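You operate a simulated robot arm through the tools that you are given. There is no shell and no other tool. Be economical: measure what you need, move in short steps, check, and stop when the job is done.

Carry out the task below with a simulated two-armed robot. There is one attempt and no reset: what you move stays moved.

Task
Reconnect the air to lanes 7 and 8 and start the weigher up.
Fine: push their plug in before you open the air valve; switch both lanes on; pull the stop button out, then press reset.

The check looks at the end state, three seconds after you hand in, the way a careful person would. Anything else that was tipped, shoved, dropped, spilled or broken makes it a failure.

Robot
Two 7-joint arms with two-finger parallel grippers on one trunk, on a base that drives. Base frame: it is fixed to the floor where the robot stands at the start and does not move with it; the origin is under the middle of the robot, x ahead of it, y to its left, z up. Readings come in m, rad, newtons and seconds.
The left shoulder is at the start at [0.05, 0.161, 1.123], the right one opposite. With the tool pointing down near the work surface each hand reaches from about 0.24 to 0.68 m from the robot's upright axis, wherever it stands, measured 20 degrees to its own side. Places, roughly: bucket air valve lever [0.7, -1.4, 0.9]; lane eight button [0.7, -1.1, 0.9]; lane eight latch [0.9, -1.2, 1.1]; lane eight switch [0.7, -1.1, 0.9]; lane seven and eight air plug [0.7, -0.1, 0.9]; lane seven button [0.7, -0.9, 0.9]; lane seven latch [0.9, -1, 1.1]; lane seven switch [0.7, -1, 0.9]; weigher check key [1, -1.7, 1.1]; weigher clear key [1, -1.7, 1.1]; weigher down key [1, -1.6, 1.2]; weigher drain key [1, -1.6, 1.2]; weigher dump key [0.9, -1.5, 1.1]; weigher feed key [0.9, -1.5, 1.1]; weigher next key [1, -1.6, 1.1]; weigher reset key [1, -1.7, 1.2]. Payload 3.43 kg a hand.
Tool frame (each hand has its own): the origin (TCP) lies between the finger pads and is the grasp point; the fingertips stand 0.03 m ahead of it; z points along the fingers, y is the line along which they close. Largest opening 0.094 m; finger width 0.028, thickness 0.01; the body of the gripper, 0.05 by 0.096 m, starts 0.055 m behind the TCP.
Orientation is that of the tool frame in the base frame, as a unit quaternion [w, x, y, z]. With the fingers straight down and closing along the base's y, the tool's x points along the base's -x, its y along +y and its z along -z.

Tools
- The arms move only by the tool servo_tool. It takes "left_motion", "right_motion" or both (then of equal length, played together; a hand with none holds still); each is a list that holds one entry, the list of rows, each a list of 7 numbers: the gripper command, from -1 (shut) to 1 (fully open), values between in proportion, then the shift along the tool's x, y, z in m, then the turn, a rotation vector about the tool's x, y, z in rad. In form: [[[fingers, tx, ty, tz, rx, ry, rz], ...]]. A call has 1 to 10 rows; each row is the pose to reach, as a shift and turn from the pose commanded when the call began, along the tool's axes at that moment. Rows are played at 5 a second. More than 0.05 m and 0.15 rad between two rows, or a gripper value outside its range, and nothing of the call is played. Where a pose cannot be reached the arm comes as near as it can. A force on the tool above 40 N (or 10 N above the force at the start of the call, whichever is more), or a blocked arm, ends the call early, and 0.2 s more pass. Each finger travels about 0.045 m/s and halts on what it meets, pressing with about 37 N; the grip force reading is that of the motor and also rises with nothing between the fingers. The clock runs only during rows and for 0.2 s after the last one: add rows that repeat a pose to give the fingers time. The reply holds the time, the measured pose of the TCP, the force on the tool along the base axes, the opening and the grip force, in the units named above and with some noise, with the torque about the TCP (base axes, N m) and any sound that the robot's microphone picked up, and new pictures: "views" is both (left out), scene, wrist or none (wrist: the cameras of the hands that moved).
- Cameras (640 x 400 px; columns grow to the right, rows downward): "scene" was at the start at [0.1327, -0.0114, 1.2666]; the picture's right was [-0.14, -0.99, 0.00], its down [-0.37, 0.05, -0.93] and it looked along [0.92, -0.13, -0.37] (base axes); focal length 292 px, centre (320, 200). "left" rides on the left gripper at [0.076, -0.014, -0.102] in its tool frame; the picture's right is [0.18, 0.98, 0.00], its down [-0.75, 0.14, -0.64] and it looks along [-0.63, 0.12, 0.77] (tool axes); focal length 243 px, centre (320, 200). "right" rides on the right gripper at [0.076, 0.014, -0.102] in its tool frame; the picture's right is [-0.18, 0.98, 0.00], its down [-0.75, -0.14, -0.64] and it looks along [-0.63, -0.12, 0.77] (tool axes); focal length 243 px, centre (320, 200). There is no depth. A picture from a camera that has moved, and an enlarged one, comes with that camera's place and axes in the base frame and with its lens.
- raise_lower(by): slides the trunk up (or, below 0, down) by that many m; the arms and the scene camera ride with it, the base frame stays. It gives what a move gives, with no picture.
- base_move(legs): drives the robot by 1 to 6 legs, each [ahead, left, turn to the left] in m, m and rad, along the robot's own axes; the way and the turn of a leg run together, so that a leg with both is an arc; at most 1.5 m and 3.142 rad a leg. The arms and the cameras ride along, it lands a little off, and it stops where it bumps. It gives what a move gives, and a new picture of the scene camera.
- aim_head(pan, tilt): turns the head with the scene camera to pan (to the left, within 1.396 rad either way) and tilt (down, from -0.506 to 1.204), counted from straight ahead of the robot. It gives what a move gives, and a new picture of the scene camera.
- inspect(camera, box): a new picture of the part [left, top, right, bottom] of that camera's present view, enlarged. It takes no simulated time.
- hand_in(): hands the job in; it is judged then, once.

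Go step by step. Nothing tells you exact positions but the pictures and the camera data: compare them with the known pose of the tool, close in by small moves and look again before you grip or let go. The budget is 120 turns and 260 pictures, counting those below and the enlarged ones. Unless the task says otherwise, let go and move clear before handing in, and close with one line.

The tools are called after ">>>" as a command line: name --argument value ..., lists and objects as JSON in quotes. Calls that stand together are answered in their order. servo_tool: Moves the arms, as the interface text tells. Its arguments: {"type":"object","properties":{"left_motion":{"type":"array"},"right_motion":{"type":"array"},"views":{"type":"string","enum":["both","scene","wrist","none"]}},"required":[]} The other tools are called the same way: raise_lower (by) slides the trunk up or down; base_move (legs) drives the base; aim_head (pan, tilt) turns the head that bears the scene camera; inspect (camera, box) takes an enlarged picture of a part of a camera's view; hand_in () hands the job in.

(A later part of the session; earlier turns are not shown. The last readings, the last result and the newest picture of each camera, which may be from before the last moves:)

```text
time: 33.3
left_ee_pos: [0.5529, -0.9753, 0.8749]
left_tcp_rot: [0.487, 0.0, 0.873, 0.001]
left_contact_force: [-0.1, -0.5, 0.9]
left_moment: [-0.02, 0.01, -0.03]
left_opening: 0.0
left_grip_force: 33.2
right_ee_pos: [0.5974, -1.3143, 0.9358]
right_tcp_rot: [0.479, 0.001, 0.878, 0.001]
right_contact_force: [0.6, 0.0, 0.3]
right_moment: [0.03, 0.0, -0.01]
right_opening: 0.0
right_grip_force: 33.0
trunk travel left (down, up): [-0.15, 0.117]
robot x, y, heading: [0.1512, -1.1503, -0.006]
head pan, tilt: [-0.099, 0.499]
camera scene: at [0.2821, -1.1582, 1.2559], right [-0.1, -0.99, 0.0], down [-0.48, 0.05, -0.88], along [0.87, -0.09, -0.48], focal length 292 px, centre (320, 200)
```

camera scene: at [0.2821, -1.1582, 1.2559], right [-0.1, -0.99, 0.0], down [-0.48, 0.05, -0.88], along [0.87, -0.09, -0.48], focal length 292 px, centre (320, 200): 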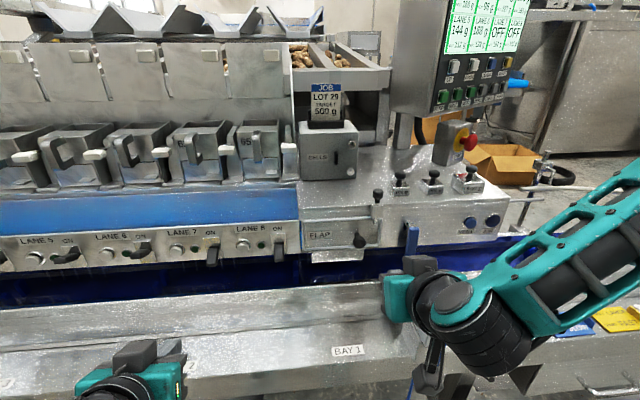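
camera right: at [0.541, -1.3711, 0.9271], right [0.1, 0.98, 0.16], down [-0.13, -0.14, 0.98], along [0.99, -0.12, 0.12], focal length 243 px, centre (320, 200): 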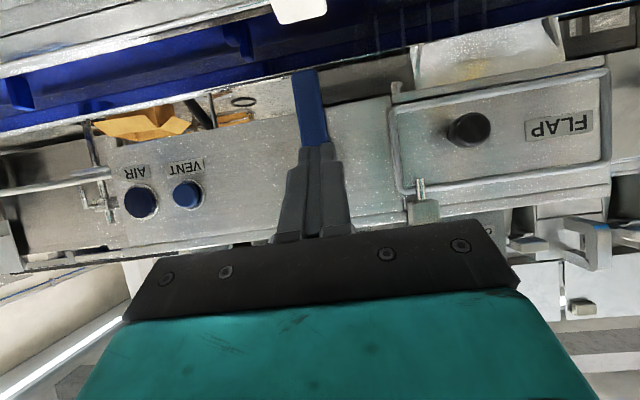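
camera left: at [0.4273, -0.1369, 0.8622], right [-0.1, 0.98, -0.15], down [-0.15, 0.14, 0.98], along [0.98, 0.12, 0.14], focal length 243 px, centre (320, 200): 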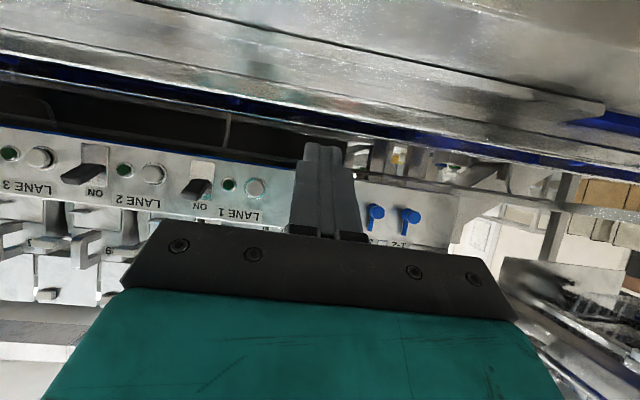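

The hand now has slack. I place the fingertips left of the lever, level with its lower half.

>>> servo_tool --right_motion '[[[-1, 0.01, -0.036, 0.01, 0, 0, 0], [-1, 0.0, -0.036, 0.045, 0, 0, 0], [-1, -0.014, -0.036, 0.075, 0, 0, 0], [-1, -0.026, -0.036, 0.095, 0, 0, 0], [-1, -0.026, -0.036, 0.099, 0, 0, 0]]]' --views "none"

>>> inspect --camera "scene" --box '[300, 160, 540, 310]'

>>> inspect --camera "right" --box '[160, 40, 480, 240]'

```text
time: 34.5
left_ee_pos: [0.5523, -0.9746, 0.8736]
left_tcp_rot: [0.488, 0.0, 0.873, 0.002]
left_contact_force: [-0.5, -0.2, 0.1]
left_moment: [0.01, -0.04, 0.01]
left_opening: 0.0
left_grip_force: 32.7
right_ee_pos: [0.6953, -1.3501, 0.9038]
right_tcp_rot: [0.48, 0.001, 0.877, 0.0]
right_contact_force: [0.8, -0.6, 1.0]
right_moment: [0.01, -0.01, 0.01]
right_opening: 0.0003
right_grip_force: 32.7
right hand out of reach, approached as far as the arm can: row 1, 2
trunk travel left (down, up): [-0.15, 0.117]
robot x, y, heading: [0.1499, -1.152, -0.002]
head pan, tilt: [-0.099, 0.499]
```

```text
2.67 times, centred on (420, 235) of scene
camera zoom: at [0.2816, -1.1581, 1.256], right [-0.1, -0.99, 0.0], down [-0.48, 0.05, -0.88], along [0.87, -0.09, -0.48], focal length 780 px, centre (53, 107)
```

zoom: 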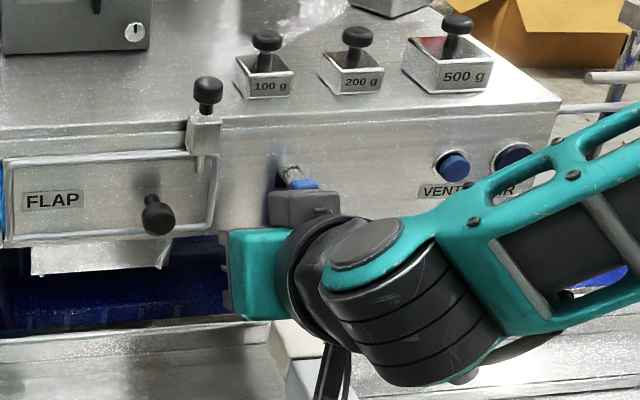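

```text
2.00 times, centred on (320, 140) of right
camera zoom: at [0.5675, -1.3365, 0.8951], right [0.1, 0.98, 0.16], down [-0.13, -0.14, 0.98], along [0.99, -0.12, 0.12], focal length 485 px, centre (320, 320)
```

zoom: 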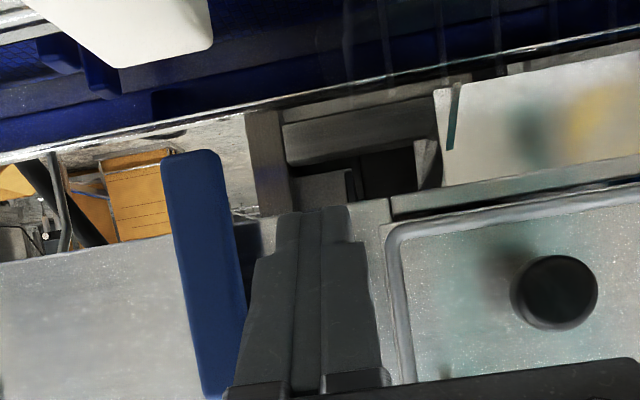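

The fingertips are to the left of the lever at its depth. I sweep right to test which way it turns.

>>> servo_tool --right_motion '[[[-1, 0.002, -0.015, 0.001, 0, 0, 0], [-1, 0.004, -0.03, 0.003, 0, 0, 0], [-1, 0.005, -0.044, 0.003, 0, 0, 0], [-1, 0, -0.061, 0, 0, 0, 0]]]' --views "none"

>>> inspect --camera "right" --box '[160, 40, 480, 240]'

```text
time: 35.5
left_ee_pos: [0.553, -0.9746, 0.8739]
left_tcp_rot: [0.487, 0.0, 0.873, 0.002]
left_contact_force: [0.0, 0.1, 1.0]
left_moment: [-0.04, 0.01, 0.04]
left_opening: 0.0002
left_grip_force: 32.4
right_ee_pos: [0.699, -1.4108, 0.9174]
right_tcp_rot: [0.476, 0.001, 0.879, -0.001]
right_contact_force: [-4.1, 2.6, -5.9]
right_moment: [-0.01, 0.15, 0.06]
right_opening: 0.0
right_grip_force: 32.7
right hand out of reach, approached as far as the arm can: row 1, 2, 3, 4
trunk travel left (down, up): [-0.15, 0.117]
robot x, y, heading: [0.1494, -1.1485, -0.001]
head pan, tilt: [-0.099, 0.499]
```

```text
2.00 times, centred on (320, 140) of right
camera zoom: at [0.5713, -1.3958, 0.9094], right [0.1, 0.98, 0.15], down [-0.13, -0.14, 0.98], along [0.99, -0.12, 0.11], focal length 485 px, centre (320, 320)
```

zoom: 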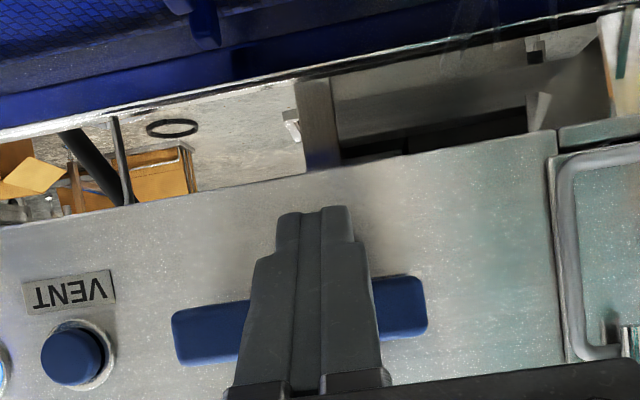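

The lever has swung to horizontal. I withdraw downwards and back to check it.

>>> servo_tool --right_motion '[[[-1, 0.01, 0, 0.003, 0, 0, 0], [-1, 0.022, 0, -0.02, 0, 0, 0], [-1, 0.042, 0, -0.06, 0, 0, 0], [-1, 0.065, 0, -0.1, 0, 0, 0]]]' --views "none"

>>> inspect --camera "scene" --box '[300, 130, 540, 280]'

>>> inspect --camera "right" --box '[160, 0, 480, 200]'

>>> inspect --camera "scene" --box '[380, 0, 540, 150]'

```text
time: 36.5
left_ee_pos: [0.5533, -0.9758, 0.8747]
left_tcp_rot: [0.487, 0.001, 0.873, 0.001]
left_contact_force: [-0.7, -0.2, -0.5]
left_moment: [-0.03, 0.01, -0.01]
left_opening: 0.0001
left_grip_force: 33.2
right_ee_pos: [0.5879, -1.4091, 0.9493]
right_tcp_rot: [0.476, 0.001, 0.879, -0.001]
right_contact_force: [0.2, -0.3, 0.8]
right_moment: [-0.01, 0.02, 0.02]
right_opening: 0.0003
right_grip_force: 33.0
right hand out of reach, approached as far as the arm can: row 1, 2, 3, 4
trunk travel left (down, up): [-0.15, 0.117]
robot x, y, heading: [0.1513, -1.1522, -0.0]
head pan, tilt: [-0.099, 0.499]
```

```text
2.67 times, centred on (420, 205) of scene
camera zoom: at [0.2813, -1.1584, 1.2561], right [-0.1, -0.99, 0.0], down [-0.48, 0.05, -0.88], along [0.87, -0.09, -0.48], focal length 780 px, centre (53, 187)
```

zoom: 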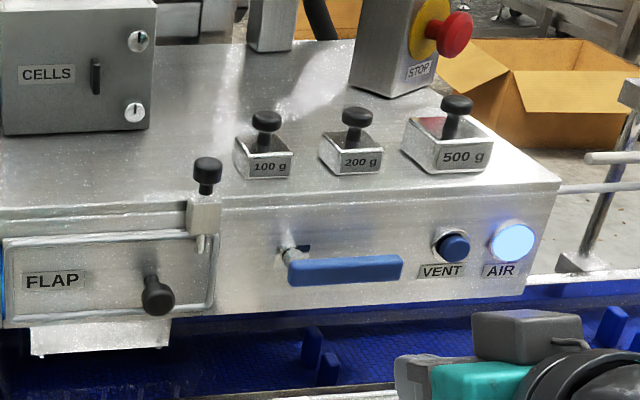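

```text
2.00 times, centred on (320, 100) of right
camera zoom: at [0.4608, -1.3948, 0.9411], right [0.1, 0.98, 0.15], down [-0.12, -0.14, 0.98], along [0.99, -0.12, 0.11], focal length 485 px, centre (320, 400)
```

zoom: 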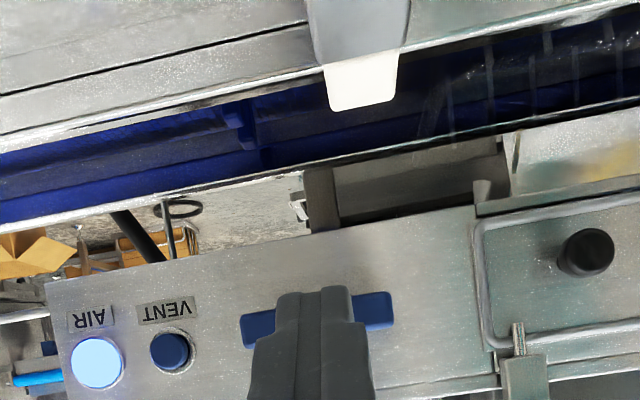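

```text
2.67 times, centred on (460, 75) of scene
camera zoom: at [0.2813, -1.1584, 1.2561], right [-0.1, -0.99, 0.0], down [-0.48, 0.05, -0.88], along [0.87, -0.09, -0.48], focal length 780 px, centre (-53, 533)
```

zoom: 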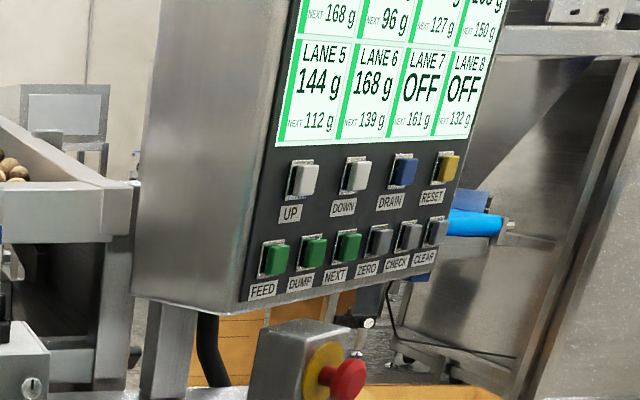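

The AIR lamp is lit, so the valve is open. Now the lane switches; I look closely at them from both cameras.

>>> inspect --camera "scene" --box '[80, 200, 320, 350]'

>>> inspect --camera "left" --box '[100, 40, 420, 240]'

```text
2.67 times, centred on (200, 275) of scene
camera zoom: at [0.2813, -1.1584, 1.2561], right [-0.1, -0.99, 0.0], down [-0.48, 0.05, -0.88], along [0.87, -0.09, -0.48], focal length 780 px, centre (640, 0)
```

zoom: 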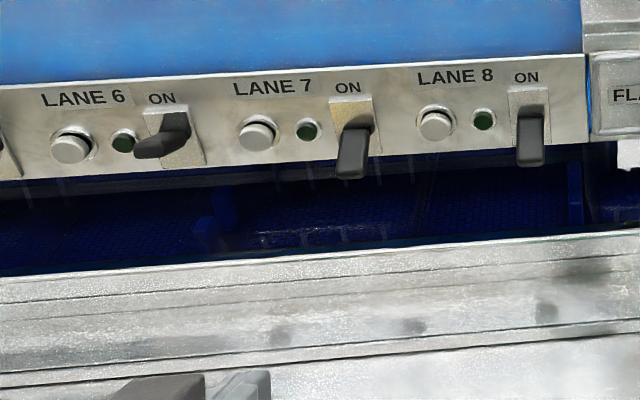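

```text
2.00 times, centred on (260, 140) of left
camera zoom: at [0.4263, -0.9896, 0.8622], right [-0.1, 0.98, -0.15], down [-0.15, 0.14, 0.98], along [0.98, 0.12, 0.13], focal length 485 px, centre (440, 320)
```

zoom: 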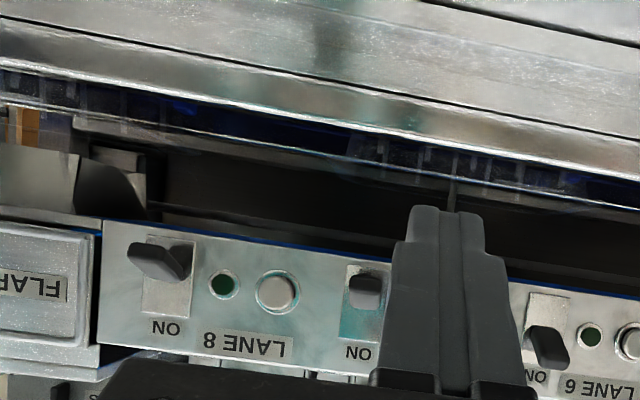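

Switch levers hang down with their tips at about [0.7245, -1.001, 0.89] (lane 7) and [0.7236, -1.128, 0.886] (lane 8). I level the left tool more and go to just before and below lever 7.

>>> servo_tool --left_motion '[[[-1, 0, -0.013, 0.01, 0, -0.1, 0], [-1, -0.012, -0.026, 0.03, 0, -0.2, 0], [-1, -0.025, -0.026, 0.06, 0, -0.3, 0], [-1, -0.035, -0.026, 0.08, 0, -0.3, 0], [-1, -0.038, -0.026, 0.094, 0, -0.3, 0]]]' --views "wrist"

>>> inspect --camera "scene" --box '[80, 200, 320, 350]'

```text
time: 37.7
left_ee_pos: [0.6535, -1.0006, 0.8589]
left_tcp_rot: [0.612, 0.0, 0.791, 0.002]
left_contact_force: [-0.3, -0.2, 0.6]
left_moment: [-0.01, 0.02, 0.0]
left_opening: 0.0002
left_grip_force: 32.5
right_ee_pos: [0.5885, -1.408, 0.949]
right_tcp_rot: [0.475, 0.002, 0.88, -0.001]
right_contact_force: [-0.9, -0.3, 0.4]
right_moment: [-0.04, 0.01, -0.01]
right_opening: 0.0
right_grip_force: 33.0
trunk travel left (down, up): [-0.15, 0.117]
robot x, y, heading: [0.1513, -1.1524, -0.003]
head pan, tilt: [-0.099, 0.499]
camera left: at [0.5363, -1.0157, 0.8084], right [-0.05, 0.98, -0.17], down [-0.43, 0.14, 0.89], along [0.9, 0.12, 0.42], focal length 243 px, centre (320, 200)
```

left: 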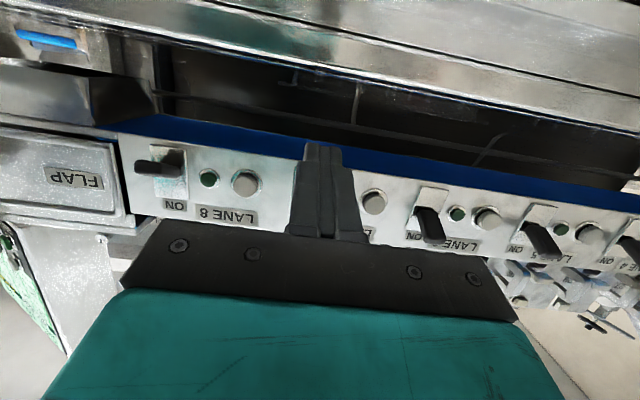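

```text
2.67 times, centred on (200, 275) of scene
camera zoom: at [0.2817, -1.1583, 1.256], right [-0.1, -0.99, 0.0], down [-0.48, 0.05, -0.88], along [0.87, -0.09, -0.48], focal length 780 px, centre (640, 0)
```

zoom: 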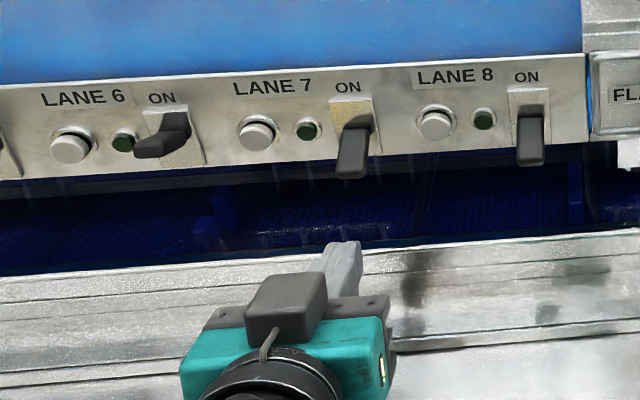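

The fingertips sit below and in front of lever 7. I slide under it and lift.

>>> servo_tool --left_motion '[[[-1, -0.006, 0, 0.025, 0, 0, 0], [-1, -0.013, 0, 0.05, 0, 0, 0], [-1, -0.0275, 0, 0.0465, 0, 0, 0], [-1, -0.042, 0, 0.043, 0, 0, 0], [-1, -0.0565, 0, 0.039, 0, 0, 0], [-1, -0.071, 0, 0.035, 0, 0, 0]]]' --views "wrist"

>>> inspect --camera "scene" --box '[80, 200, 320, 350]'

```text
time: 39.3
left_ee_pos: [0.7028, -1.0008, 0.9025]
left_tcp_rot: [0.596, 0.001, 0.803, 0.003]
left_contact_force: [-6.0, 0.1, -5.8]
left_moment: [0.01, 0.16, 0.06]
left_opening: 0.0
left_grip_force: 32.7
right_ee_pos: [0.5883, -1.4081, 0.9491]
right_tcp_rot: [0.474, 0.001, 0.88, 0.0]
right_contact_force: [0.3, 0.1, 0.1]
right_moment: [0.02, 0.0, 0.03]
right_opening: 0.0
right_grip_force: 33.2
trunk travel left (down, up): [-0.15, 0.117]
robot x, y, heading: [0.151, -1.149, -0.004]
head pan, tilt: [-0.099, 0.499]
stopped in row 6 (left hand): the force on the tool passed its limit at 40 N (the readings are from after the stop); the commanded pose is now the measured one
camera left: at [0.5832, -1.0153, 0.8576], right [-0.06, 0.98, -0.17], down [-0.4, 0.14, 0.91], along [0.92, 0.12, 0.38], focal length 243 px, centre (320, 200)
```

left: 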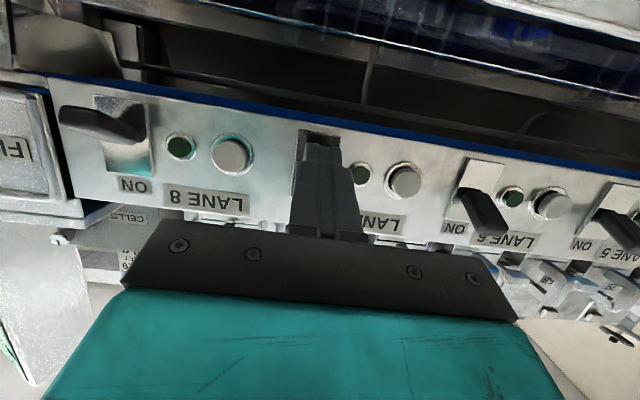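

```text
2.67 times, centred on (200, 275) of scene
camera zoom: at [0.2812, -1.1583, 1.2565], right [-0.1, -0.99, 0.0], down [-0.48, 0.05, -0.88], along [0.87, -0.09, -0.48], focal length 780 px, centre (640, 0)
```

zoom: 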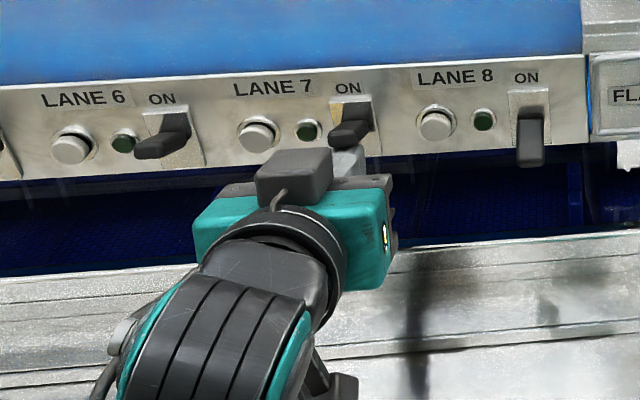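

Lever 7 now stands like lane 6's. I withdraw and check lane 7, then shift the base right for lane 8.

>>> servo_tool --left_motion '[[[-1, 0.015, 0, 0.003, 0, 0, 0], [-1, 0.03, 0, 0.002, 0, 0, 0], [-1, 0.045, 0, -0.02, 0, 0, 0], [-1, 0.052, 0, -0.04, 0, 0, 0]]]' --views "none"

>>> base_move --legs '[[0, -0.127, 0.003]]'

>>> inspect --camera "scene" --box '[40, 200, 280, 350]'

>>> inspect --camera "left" --box '[160, 40, 480, 240]'

```text
time: 40.3
left_ee_pos: [0.6493, -1.0013, 0.8649]
left_tcp_rot: [0.598, 0.002, 0.801, 0.002]
left_contact_force: [0.8, -0.1, -0.1]
left_moment: [-0.04, -0.01, 0.01]
left_opening: 0.0001
left_grip_force: 33.0
right_ee_pos: [0.5883, -1.4096, 0.9485]
right_tcp_rot: [0.475, 0.002, 0.88, -0.001]
right_contact_force: [0.3, 0.5, -0.1]
right_moment: [0.03, -0.02, -0.05]
right_opening: 0.0001
right_grip_force: 33.0
trunk travel left (down, up): [-0.15, 0.117]
robot x, y, heading: [0.1509, -1.1485, -0.002]
head pan, tilt: [-0.099, 0.499]
```

```text
time: 42.0
left_ee_pos: [0.649, -1.1245, 0.8667]
left_tcp_rot: [0.598, 0.0, 0.802, 0.003]
left_contact_force: [0.3, -0.1, 0.0]
left_moment: [-0.03, 0.01, -0.02]
left_opening: 0.0
left_grip_force: 32.7
right_ee_pos: [0.589, -1.5329, 0.9495]
right_tcp_rot: [0.475, 0.0, 0.88, 0.0]
right_contact_force: [-0.1, 0.2, 0.3]
right_moment: [-0.01, 0.0, 0.01]
right_opening: 0.0
right_grip_force: 33.3
trunk travel left (down, up): [-0.15, 0.117]
robot x, y, heading: [0.1506, -1.2751, -0.002]
head pan, tilt: [-0.099, 0.499]
camera scene: at [0.2814, -1.2829, 1.256], right [-0.1, -1.0, 0.0], down [-0.48, 0.05, -0.88], along [0.87, -0.09, -0.48], focal length 292 px, centre (320, 200)
```

scene: 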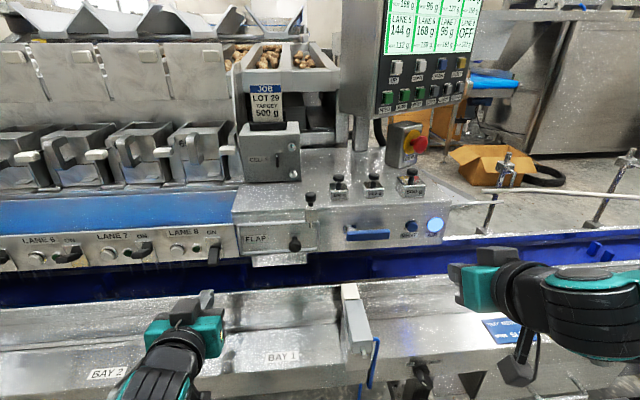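

```text
2.67 times, centred on (160, 275) of scene
camera zoom: at [0.2814, -1.2829, 1.256], right [-0.1, -1.0, 0.0], down [-0.48, 0.05, -0.88], along [0.87, -0.09, -0.48], focal length 780 px, centre (747, 0)
```

zoom: 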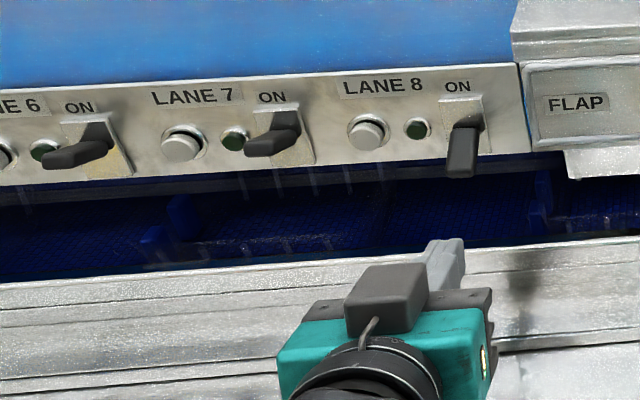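

```text
2.00 times, centred on (320, 140) of left
camera zoom: at [0.53, -1.1387, 0.8198], right [-0.06, 0.98, -0.17], down [-0.4, 0.13, 0.91], along [0.91, 0.12, 0.39], focal length 485 px, centre (320, 320)
```

zoom: 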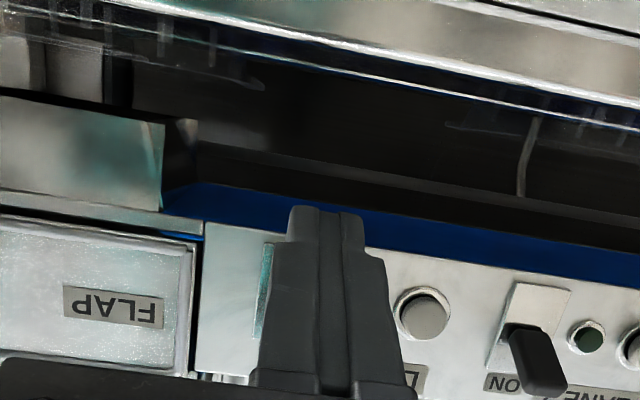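

The screen now shows lane 7 with a weight. Same move for lever 8.

>>> servo_tool --left_motion '[[[-1, -0.0015, -0.004, 0.0256, 0, 0, 0], [-1, -0.01, -0.004, 0.0534, 0, 0, 0], [-1, -0.0252, -0.004, 0.0488, 0, 0, 0], [-1, -0.0395, -0.004, 0.0445, 0, 0, 0], [-1, -0.0539, -0.004, 0.0401, 0, 0, 0], [-1, -0.0587, -0.004, 0.0387, 0, 0, 0]]]' --views "none"

>>> inspect --camera "scene" --box '[40, 200, 280, 350]'

```text
time: 43.4
left_ee_pos: [0.7026, -1.1179, 0.9033]
left_tcp_rot: [0.593, 0.008, 0.805, 0.019]
left_contact_force: [-2.0, -0.8, -1.7]
left_moment: [-0.04, 0.08, -0.06]
left_opening: 0.0
left_grip_force: 33.6
right_ee_pos: [0.5897, -1.5326, 0.9479]
right_tcp_rot: [0.475, 0.001, 0.88, 0.0]
right_contact_force: [0.5, -1.0, -0.1]
right_moment: [-0.02, -0.01, -0.02]
right_opening: 0.0001
right_grip_force: 33.2
trunk travel left (down, up): [-0.15, 0.117]
robot x, y, heading: [0.1484, -1.2754, -0.004]
head pan, tilt: [-0.099, 0.499]
```

```text
2.67 times, centred on (160, 275) of scene
camera zoom: at [0.2815, -1.2828, 1.256], right [-0.1, -1.0, 0.0], down [-0.48, 0.05, -0.88], along [0.87, -0.09, -0.48], focal length 780 px, centre (747, 0)
```

zoom: 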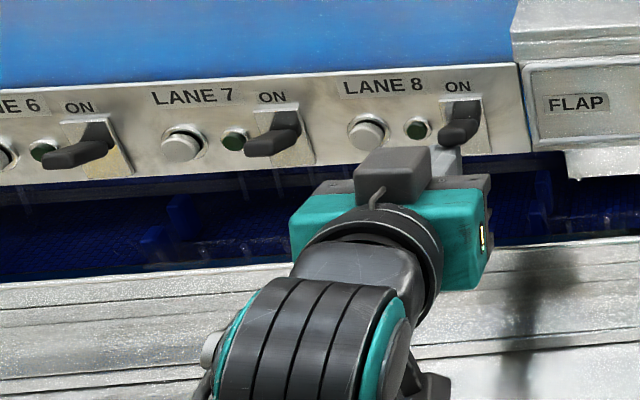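

Lever 8 looks up too. I withdraw the left hand, pull it well back, and check the screen.

>>> servo_tool --left_motion '[[[-1, 0.015, 0, 0.003, 0, 0, 0], [-1, 0.03, 0, 0.002, 0, 0, 0], [-1, 0.04, 0, -0.03, 0, 0, 0], [-1, 0.04, 0, -0.07, 0, 0, 0], [-1, 0.03, 0, -0.11, 0, 0, 0], [-1, 0.02, 0, -0.15, 0, 0, 0]]]' --views "none"

>>> aim_head --pan -0.35 --tilt 0.2

>>> inspect --camera "scene" --box '[240, 30, 440, 230]'

>>> inspect --camera "scene" --box '[0, 200, 240, 350]'

```text
time: 44.8
left_ee_pos: [0.5768, -1.1016, 0.9172]
left_tcp_rot: [0.603, 0.047, 0.794, 0.066]
left_contact_force: [0.1, -0.1, -0.6]
left_moment: [0.02, 0.01, 0.04]
left_opening: 0.0001
left_grip_force: 33.2
right_ee_pos: [0.5895, -1.5326, 0.9481]
right_tcp_rot: [0.475, 0.0, 0.88, 0.0]
right_contact_force: [0.3, 0.3, -0.2]
right_moment: [0.01, -0.04, -0.02]
right_opening: 0.0001
right_grip_force: 32.7
trunk travel left (down, up): [-0.15, 0.117]
robot x, y, heading: [0.1515, -1.274, 0.0]
head pan, tilt: [-0.099, 0.499]
stopped in row 6 (left hand): the arm was blocked; the commanded pose is now the measured one
```

```text
time: 45.6
left_ee_pos: [0.5775, -1.1011, 0.9196]
left_tcp_rot: [0.603, 0.047, 0.794, 0.066]
left_contact_force: [0.8, 0.1, -0.5]
left_moment: [0.02, -0.01, -0.03]
left_opening: 0.0
left_grip_force: 33.7
right_ee_pos: [0.5905, -1.5326, 0.948]
right_tcp_rot: [0.475, 0.0, 0.88, 0.0]
right_contact_force: [-0.8, -0.3, 0.3]
right_moment: [-0.01, -0.01, 0.0]
right_opening: 0.0002
right_grip_force: 33.1
trunk travel left (down, up): [-0.15, 0.117]
robot x, y, heading: [0.1495, -1.2733, 0.003]
head pan, tilt: [-0.351, 0.201]
camera scene: at [0.2784, -1.3057, 1.2836], right [-0.34, -0.94, 0.0], down [-0.19, 0.07, -0.98], along [0.92, -0.34, -0.2], focal length 292 px, centre (320, 200)
```

scene: 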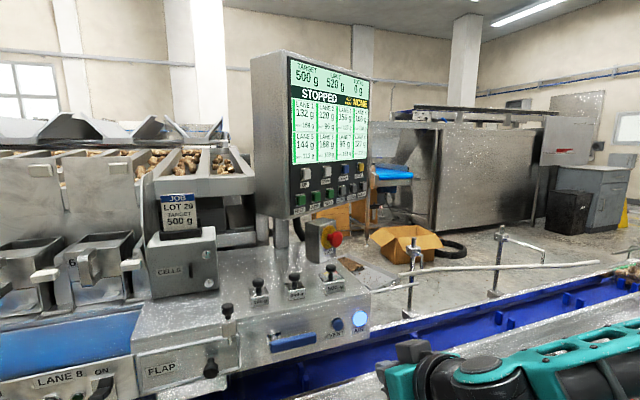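

```text
2.00 times, centred on (340, 130) of scene
camera zoom: at [0.2784, -1.3057, 1.2836], right [-0.34, -0.94, 0.0], down [-0.19, 0.07, -0.98], along [0.92, -0.34, -0.2], focal length 585 px, centre (280, 340)
```

zoom: 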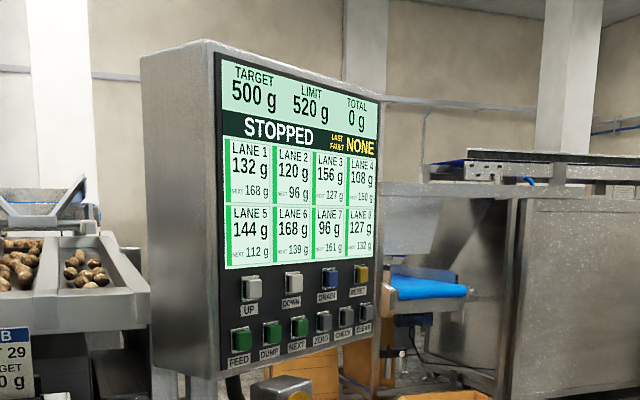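

```text
2.67 times, centred on (120, 275) of scene
camera zoom: at [0.2784, -1.3057, 1.2836], right [-0.34, -0.94, 0.0], down [-0.19, 0.07, -0.98], along [0.92, -0.34, -0.2], focal length 780 px, centre (853, 0)
```

zoom: 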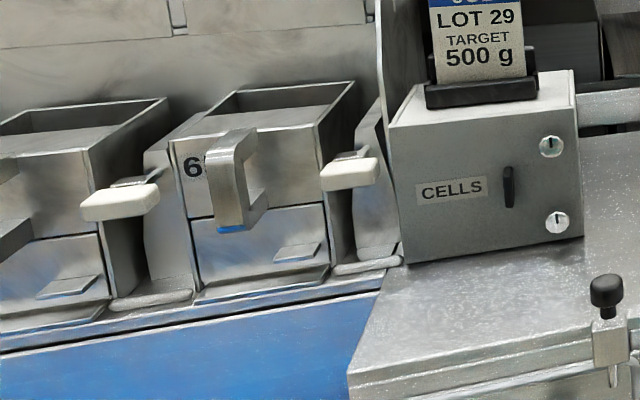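

All eight lanes show weights now; status is still STOPPED. Next is the red stop button below the screen, whose cabinet is turned somewhat to the right; I look at the space to my right before driving.

>>> aim_head --pan -0.9 --tilt 0.6

>>> inspect --camera "right" --box '[0, 0, 640, 400]'

```text
time: 46.5
left_ee_pos: [0.5779, -1.1016, 0.9187]
left_tcp_rot: [0.603, 0.048, 0.793, 0.065]
left_contact_force: [0.6, 0.0, 0.0]
left_moment: [0.02, 0.0, -0.01]
left_opening: 0.0
left_grip_force: 33.3
right_ee_pos: [0.5893, -1.533, 0.9491]
right_tcp_rot: [0.474, 0.0, 0.881, 0.0]
right_contact_force: [0.4, -0.2, -0.6]
right_moment: [-0.01, 0.03, 0.0]
right_opening: 0.0
right_grip_force: 33.5
trunk travel left (down, up): [-0.15, 0.117]
robot x, y, heading: [0.1487, -1.278, -0.003]
head pan, tilt: [-0.901, 0.6]
camera scene: at [0.2459, -1.3429, 1.2469], right [-0.78, -0.62, 0.0], down [-0.35, 0.44, -0.83], along [0.51, -0.65, -0.56], focal length 292 px, centre (320, 200)
```

scene: 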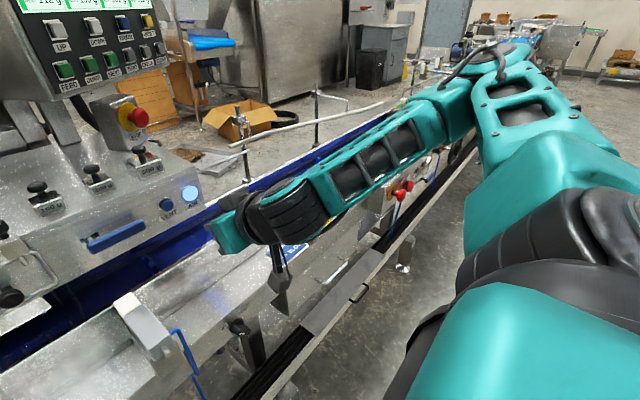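

```text
1.00 times, centred on (320, 200) of right (not enlarged: the box is as wide or as high as the picture)
camera zoom: at [0.4619, -1.5185, 0.9407], right [0.1, 0.98, 0.15], down [-0.12, -0.14, 0.98], along [0.99, -0.12, 0.11], focal length 243 px, centre (320, 200)
```

zoom: 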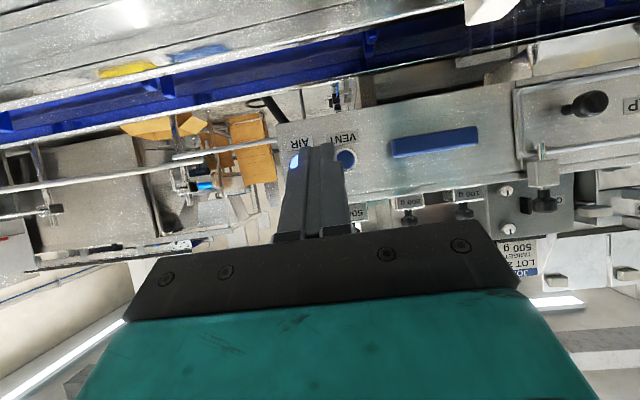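

Triangulation puts the stop knob at about [0.907, -1.577, 1.048] and the reset key near [1.005, -1.695, 1.212], with the panel facing about 23° to the right. I back off, drive right and turn left so that the robot faces the panel.

>>> base_move --legs '[[-0.08, 0, 0], [0, -0.42, 0], [0, 0, 0.41]]'

>>> aim_head --pan 0.0 --tilt 0.9

>>> aim_head --pan 0.0 --tilt 0.25

```text
time: 52.7
left_ee_pos: [0.3926, -1.3716, 0.918]
left_tcp_rot: [0.578, -0.112, 0.787, 0.184]
left_contact_force: [-0.7, 0.5, 1.1]
left_moment: [0.03, -0.02, 0.02]
left_opening: 0.0
left_grip_force: 32.7
right_ee_pos: [0.5724, -1.7623, 0.9471]
right_tcp_rot: [0.465, -0.177, 0.862, 0.096]
right_contact_force: [-0.6, 0.0, -0.7]
right_moment: [0.02, -0.01, 0.01]
right_opening: 0.0
right_grip_force: 32.7
trunk travel left (down, up): [-0.15, 0.117]
robot x, y, heading: [0.0672, -1.6978, 0.406]
head pan, tilt: [-0.901, 0.6]
camera scene: at [0.1835, -1.7233, 1.2469], right [-0.48, -0.88, 0.0], down [-0.5, 0.27, -0.83], along [0.73, -0.39, -0.56], focal length 292 px, centre (320, 200)
```

scene: 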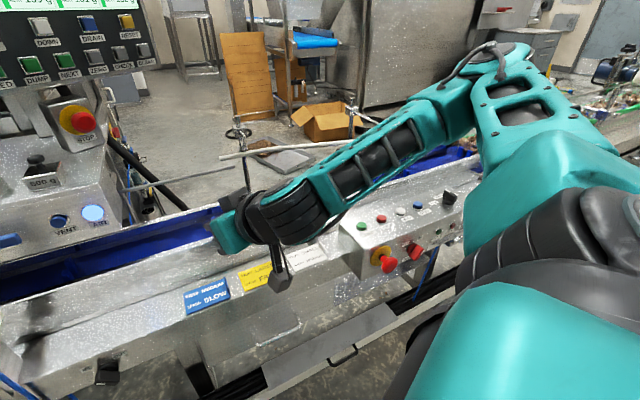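

```text
time: 53.9
left_ee_pos: [0.3933, -1.3698, 0.9178]
left_tcp_rot: [0.578, -0.113, 0.787, 0.185]
left_contact_force: [0.4, 0.0, -0.7]
left_moment: [0.02, 0.01, -0.01]
left_opening: 0.0
left_grip_force: 32.5
right_ee_pos: [0.5739, -1.7624, 0.9477]
right_tcp_rot: [0.465, -0.177, 0.862, 0.095]
right_contact_force: [-0.4, 1.0, 0.1]
right_moment: [0.0, 0.01, -0.01]
right_opening: 0.0
right_grip_force: 33.2
trunk travel left (down, up): [-0.15, 0.117]
robot x, y, heading: [0.0664, -1.7, 0.407]
head pan, tilt: [0.0, 0.901]
camera scene: at [0.1753, -1.6517, 1.2221], right [0.39, -0.92, 0.0], down [-0.72, -0.31, -0.62], along [0.57, 0.24, -0.78], focal length 292 px, centre (320, 200)
```

scene: 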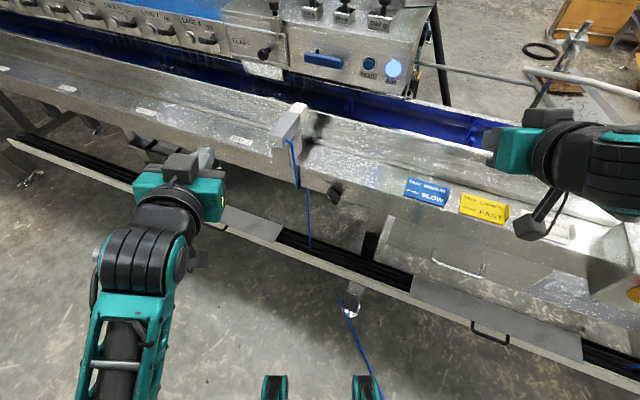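

```text
time: 54.9
left_ee_pos: [0.3931, -1.3714, 0.9189]
left_tcp_rot: [0.577, -0.113, 0.787, 0.186]
left_contact_force: [0.0, 0.2, 0.2]
left_moment: [0.0, -0.01, -0.02]
left_opening: 0.0
left_grip_force: 32.7
right_ee_pos: [0.5744, -1.7628, 0.9476]
right_tcp_rot: [0.464, -0.177, 0.862, 0.095]
right_contact_force: [1.2, -1.0, -0.9]
right_moment: [-0.02, 0.02, 0.02]
right_opening: 0.0001
right_grip_force: 33.1
trunk travel left (down, up): [-0.15, 0.117]
robot x, y, heading: [0.068, -1.702, 0.408]
head pan, tilt: [0.0, 0.25]
camera scene: at [0.1917, -1.6446, 1.279], right [0.39, -0.92, 0.0], down [-0.23, -0.1, -0.97], along [0.89, 0.38, -0.25], focal length 292 px, centre (320, 200)
```

scene: 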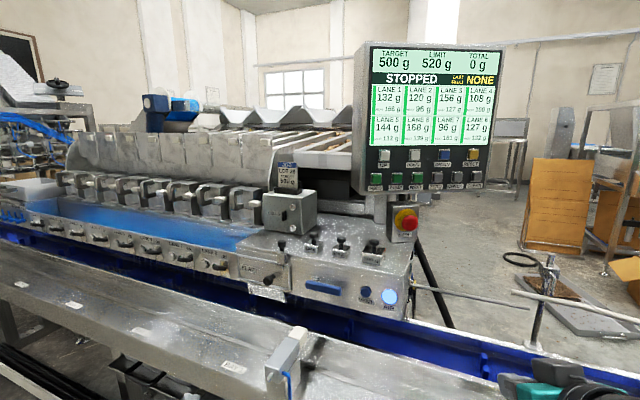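

The robot now faces the panel squarely. The bench still leaves room ahead, so I drive 0.13 m closer, and first raise the right hand.

>>> servo_tool --right_motion '[[[-1, -0.04, 0, -0.025, 0, 0, 0], [-1, -0.08, 0, -0.05, 0, 0, 0]]]' --views "none"

>>> base_move --legs '[[0.13, 0, 0]]'

>>> inspect --camera "scene" --box '[310, 130, 510, 290]'

```text
time: 55.5
left_ee_pos: [0.3916, -1.3694, 0.9188]
left_tcp_rot: [0.578, -0.112, 0.787, 0.185]
left_contact_force: [0.8, 0.2, -0.2]
left_moment: [-0.05, 0.01, -0.02]
left_opening: 0.0001
left_grip_force: 32.9
right_ee_pos: [0.5774, -1.76, 1.042]
right_tcp_rot: [0.465, -0.177, 0.862, 0.095]
right_contact_force: [-1.0, 0.4, 0.0]
right_moment: [0.03, -0.01, -0.03]
right_opening: 0.0
right_grip_force: 32.8
trunk travel left (down, up): [-0.15, 0.117]
robot x, y, heading: [0.0657, -1.6948, 0.405]
head pan, tilt: [0.0, 0.25]
```

```text
time: 56.8
left_ee_pos: [0.5172, -1.3174, 0.9194]
left_tcp_rot: [0.578, -0.112, 0.787, 0.185]
left_contact_force: [-0.2, -0.2, -0.5]
left_moment: [-0.02, 0.0, 0.02]
left_opening: 0.0
left_grip_force: 32.9
right_ee_pos: [0.7019, -1.707, 1.041]
right_tcp_rot: [0.465, -0.176, 0.862, 0.095]
right_contact_force: [-0.3, -1.1, 1.1]
right_moment: [-0.04, 0.01, 0.01]
right_opening: 0.0
right_grip_force: 33.3
trunk travel left (down, up): [-0.15, 0.117]
robot x, y, heading: [0.19, -1.6461, 0.406]
head pan, tilt: [0.0, 0.25]
camera scene: at [0.3157, -1.5917, 1.279], right [0.39, -0.92, 0.0], down [-0.23, -0.1, -0.97], along [0.89, 0.38, -0.25], focal length 292 px, centre (320, 200)
```

scene: 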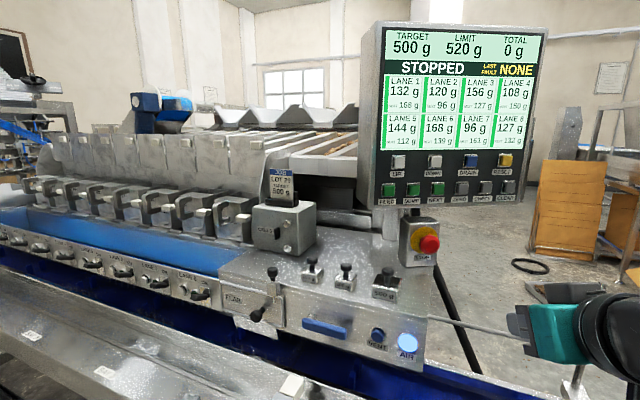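

```text
2.50 times, centred on (410, 210) of scene
camera zoom: at [0.3157, -1.5917, 1.279], right [0.39, -0.92, 0.0], down [-0.23, -0.1, -0.97], along [0.89, 0.38, -0.25], focal length 731 px, centre (95, 175)
```

zoom: 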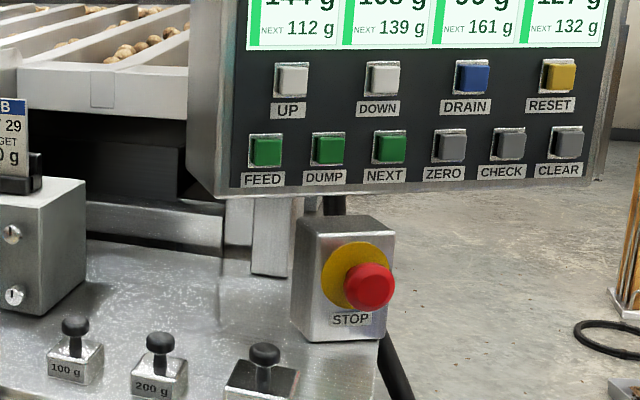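

Knob estimate holds: [0.905, -1.579, 1.046], about 24 cm ahead of the right hand. I open the fingers and advance halfway.

>>> servo_tool --right_motion '[[[0.4, -0.02, 0.012, 0.03, 0, 0, 0], [0.4, -0.045, 0.025, 0.06, 0, 0, 0], [0.4, -0.065, 0.0375, 0.085, 0, 0, 0], [0.4, -0.081, 0.0375, 0.102, 0, 0, 0], [0.4, -0.081, 0.0375, 0.102, 0, 0, 0]]]'

>>> inspect --camera "scene" --box '[310, 170, 510, 330]'

```text
time: 58.0
left_ee_pos: [0.5173, -1.319, 0.9185]
left_tcp_rot: [0.579, -0.113, 0.786, 0.185]
left_contact_force: [0.5, 0.1, 0.4]
left_moment: [0.01, -0.02, 0.0]
left_opening: 0.0
left_grip_force: 32.5
right_ee_pos: [0.8035, -1.6209, 1.0519]
right_tcp_rot: [0.465, -0.177, 0.862, 0.096]
right_contact_force: [-0.2, -0.5, -0.2]
right_moment: [0.03, 0.01, -0.02]
right_opening: 0.0657
right_grip_force: 0.0
trunk travel left (down, up): [-0.15, 0.117]
robot x, y, heading: [0.1908, -1.6446, 0.405]
head pan, tilt: [0.0, 0.25]
camera scene: at [0.3152, -1.5919, 1.2791], right [0.39, -0.92, 0.0], down [-0.23, -0.1, -0.97], along [0.89, 0.38, -0.25], focal length 292 px, centre (320, 200)
camera right: at [0.6814, -1.6589, 1.045], right [-0.29, 0.94, 0.15], down [-0.06, -0.18, 0.98], along [0.95, 0.28, 0.11], focal length 243 px, centre (320, 200)
```

scene: 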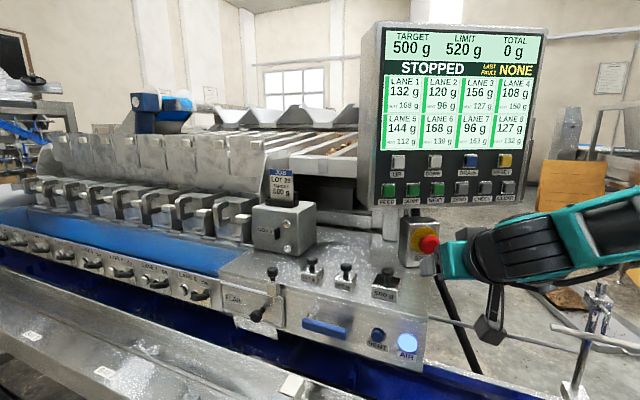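
right: 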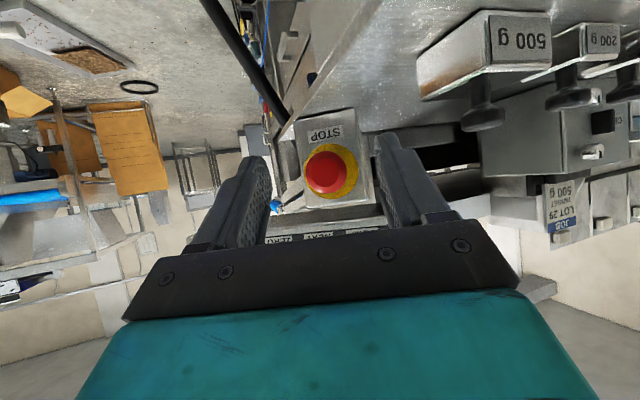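

```text
2.50 times, centred on (410, 250) of scene
camera zoom: at [0.3152, -1.5919, 1.2791], right [0.39, -0.92, 0.0], down [-0.23, -0.1, -0.97], along [0.89, 0.38, -0.25], focal length 731 px, centre (95, 75)
```

zoom: 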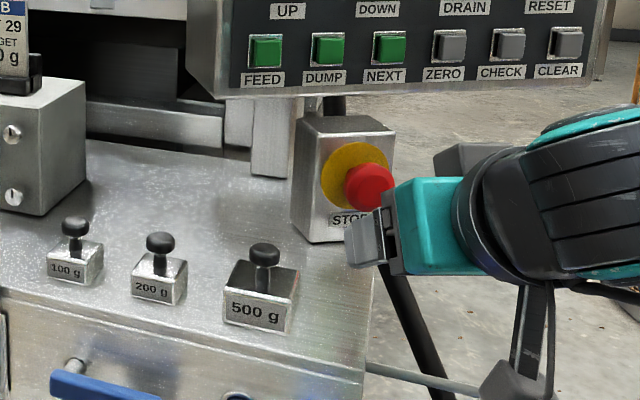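

Well lined up, knob about 11 cm ahead. I advance around the knob with the fingers open.

>>> servo_tool --right_motion '[[[0.4, -0.018, -0.002, 0.028, 0, 0, 0], [0.4, -0.037, -0.004, 0.055, 0, 0, 0], [0.4, -0.0546, -0.004, 0.081, 0, 0, 0], [0.4, -0.0546, -0.004, 0.081, 0, 0, 0]]]' --views "wrist"

>>> inspect --camera "scene" --box '[350, 190, 470, 280]'

```text
time: 59.0
left_ee_pos: [0.5172, -1.317, 0.9187]
left_tcp_rot: [0.578, -0.112, 0.787, 0.185]
left_contact_force: [0.5, -0.2, -0.4]
left_moment: [0.01, 0.01, -0.02]
left_opening: 0.0
left_grip_force: 33.1
right_ee_pos: [0.8959, -1.5866, 1.0537]
right_tcp_rot: [0.465, -0.176, 0.862, 0.095]
right_contact_force: [0.5, -0.9, 0.5]
right_moment: [0.02, -0.02, 0.0]
right_opening: 0.0658
right_grip_force: 0.0
trunk travel left (down, up): [-0.15, 0.117]
robot x, y, heading: [0.1913, -1.6444, 0.406]
head pan, tilt: [0.0, 0.25]
camera right: at [0.7721, -1.6242, 1.0458], right [-0.29, 0.94, 0.15], down [-0.06, -0.18, 0.98], along [0.95, 0.28, 0.11], focal length 243 px, centre (320, 200)
```

right: 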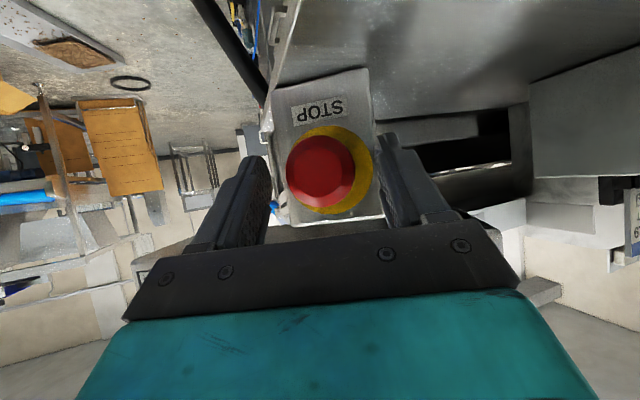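

```text
4.44 times, centred on (410, 235) of scene
camera zoom: at [0.3152, -1.5918, 1.2791], right [0.39, -0.92, 0.0], down [-0.23, -0.1, -0.97], along [0.89, 0.38, -0.25], focal length 1299 px, centre (-80, 44)
```

zoom: 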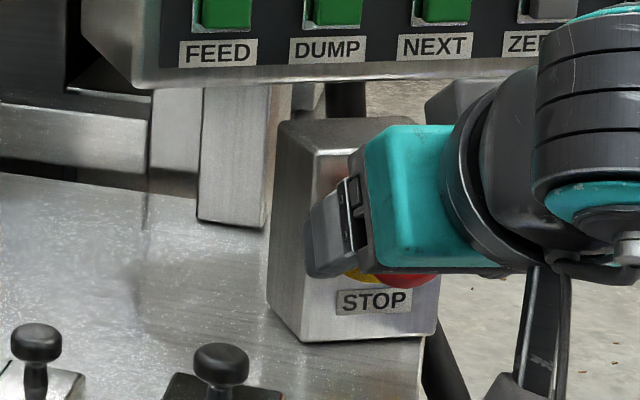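

The knob sits between the fingertips. I close on it and pull straight out along the panel normal.

>>> servo_tool --right_motion '[[[-1, 0, 0, 0, 0, 0, 0], [-1, 0, 0, 0, 0, 0, 0], [-1, 0, 0, 0, 0, 0, 0], [-1, 0.0027, 0, -0.0042, 0, 0, 0], [-1, 0.0054, 0, -0.0084, 0, 0, 0], [-1, 0.0081, 0, -0.0126, 0, 0, 0], [-1, 0.0108, 0, -0.0168, 0, 0, 0]]]' --views "wrist"

>>> inspect --camera "scene" --box '[350, 190, 470, 280]'

```text
time: 60.6
left_ee_pos: [0.5193, -1.3161, 0.916]
left_tcp_rot: [0.576, -0.113, 0.788, 0.184]
left_contact_force: [-0.3, -0.3, 0.9]
left_moment: [0.03, 0.01, 0.04]
left_opening: 0.0
left_grip_force: 32.7
right_ee_pos: [0.8832, -1.5941, 1.0544]
right_tcp_rot: [0.466, -0.176, 0.862, 0.095]
right_contact_force: [35.4, 17.7, -0.7]
right_moment: [0.13, -0.39, -0.15]
right_opening: 0.0397
right_grip_force: 45.2
trunk travel left (down, up): [-0.15, 0.117]
robot x, y, heading: [0.1887, -1.6434, 0.398]
head pan, tilt: [0.0, 0.25]
camera right: at [0.7597, -1.6311, 1.0458], right [-0.29, 0.94, 0.15], down [-0.06, -0.18, 0.98], along [0.95, 0.28, 0.11], focal length 243 px, centre (320, 200)
```

right: 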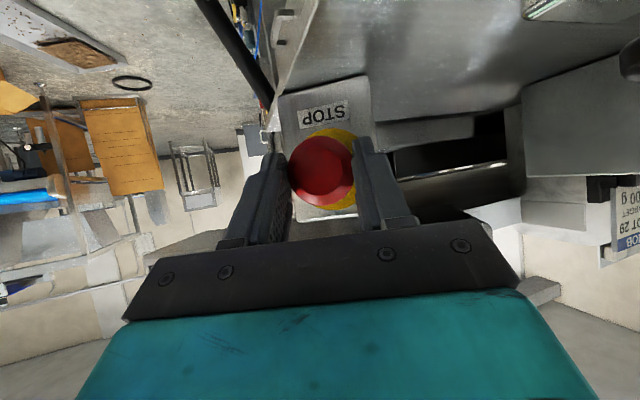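

```text
4.44 times, centred on (410, 235) of scene
camera zoom: at [0.3197, -1.5895, 1.2785], right [0.39, -0.92, 0.0], down [-0.23, -0.1, -0.97], along [0.89, 0.38, -0.25], focal length 1299 px, centre (-80, 44)
```

zoom: 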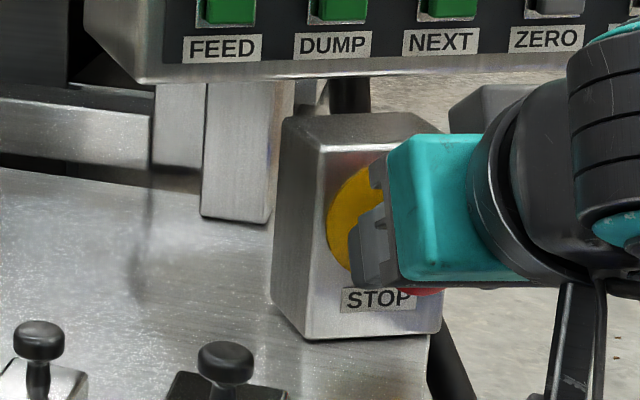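

The knob is gripped and under about 39 N of pull; the hand came back 1.5 cm. I pull a little further before letting go.

>>> servo_tool --right_motion '[[[-1, 0.0016, 0, -0.0025, 0, 0, 0], [-1, 0.0032, 0, -0.005, 0, 0, 0], [-1, 0.0049, 0, -0.0075, 0, 0, 0]]]' --views "none"

>>> inspect --camera "right" --box '[220, 60, 440, 240]'

```text
time: 61.4
left_ee_pos: [0.5187, -1.3166, 0.9161]
left_tcp_rot: [0.576, -0.113, 0.788, 0.184]
left_contact_force: [0.6, 0.6, 0.0]
left_moment: [0.0, 0.02, -0.01]
left_opening: 0.0002
left_grip_force: 33.0
right_ee_pos: [0.8753, -1.5959, 1.0541]
right_tcp_rot: [0.465, -0.176, 0.862, 0.094]
right_contact_force: [33.2, 21.0, 2.9]
right_moment: [0.2, -0.36, -0.1]
right_opening: 0.0396
right_grip_force: 44.9
trunk travel left (down, up): [-0.15, 0.117]
robot x, y, heading: [0.1913, -1.6452, 0.401]
head pan, tilt: [0.0, 0.25]
```

```text
2.22 times, centred on (330, 150) of right
camera zoom: at [0.7516, -1.6344, 1.0458], right [-0.29, 0.94, 0.15], down [-0.06, -0.18, 0.98], along [0.95, 0.28, 0.11], focal length 539 px, centre (298, 311)
```

zoom: 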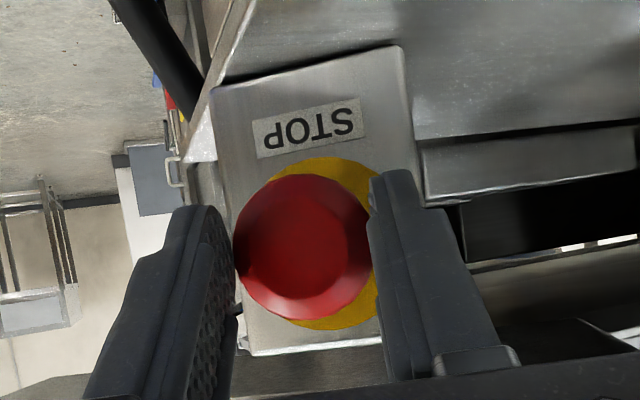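

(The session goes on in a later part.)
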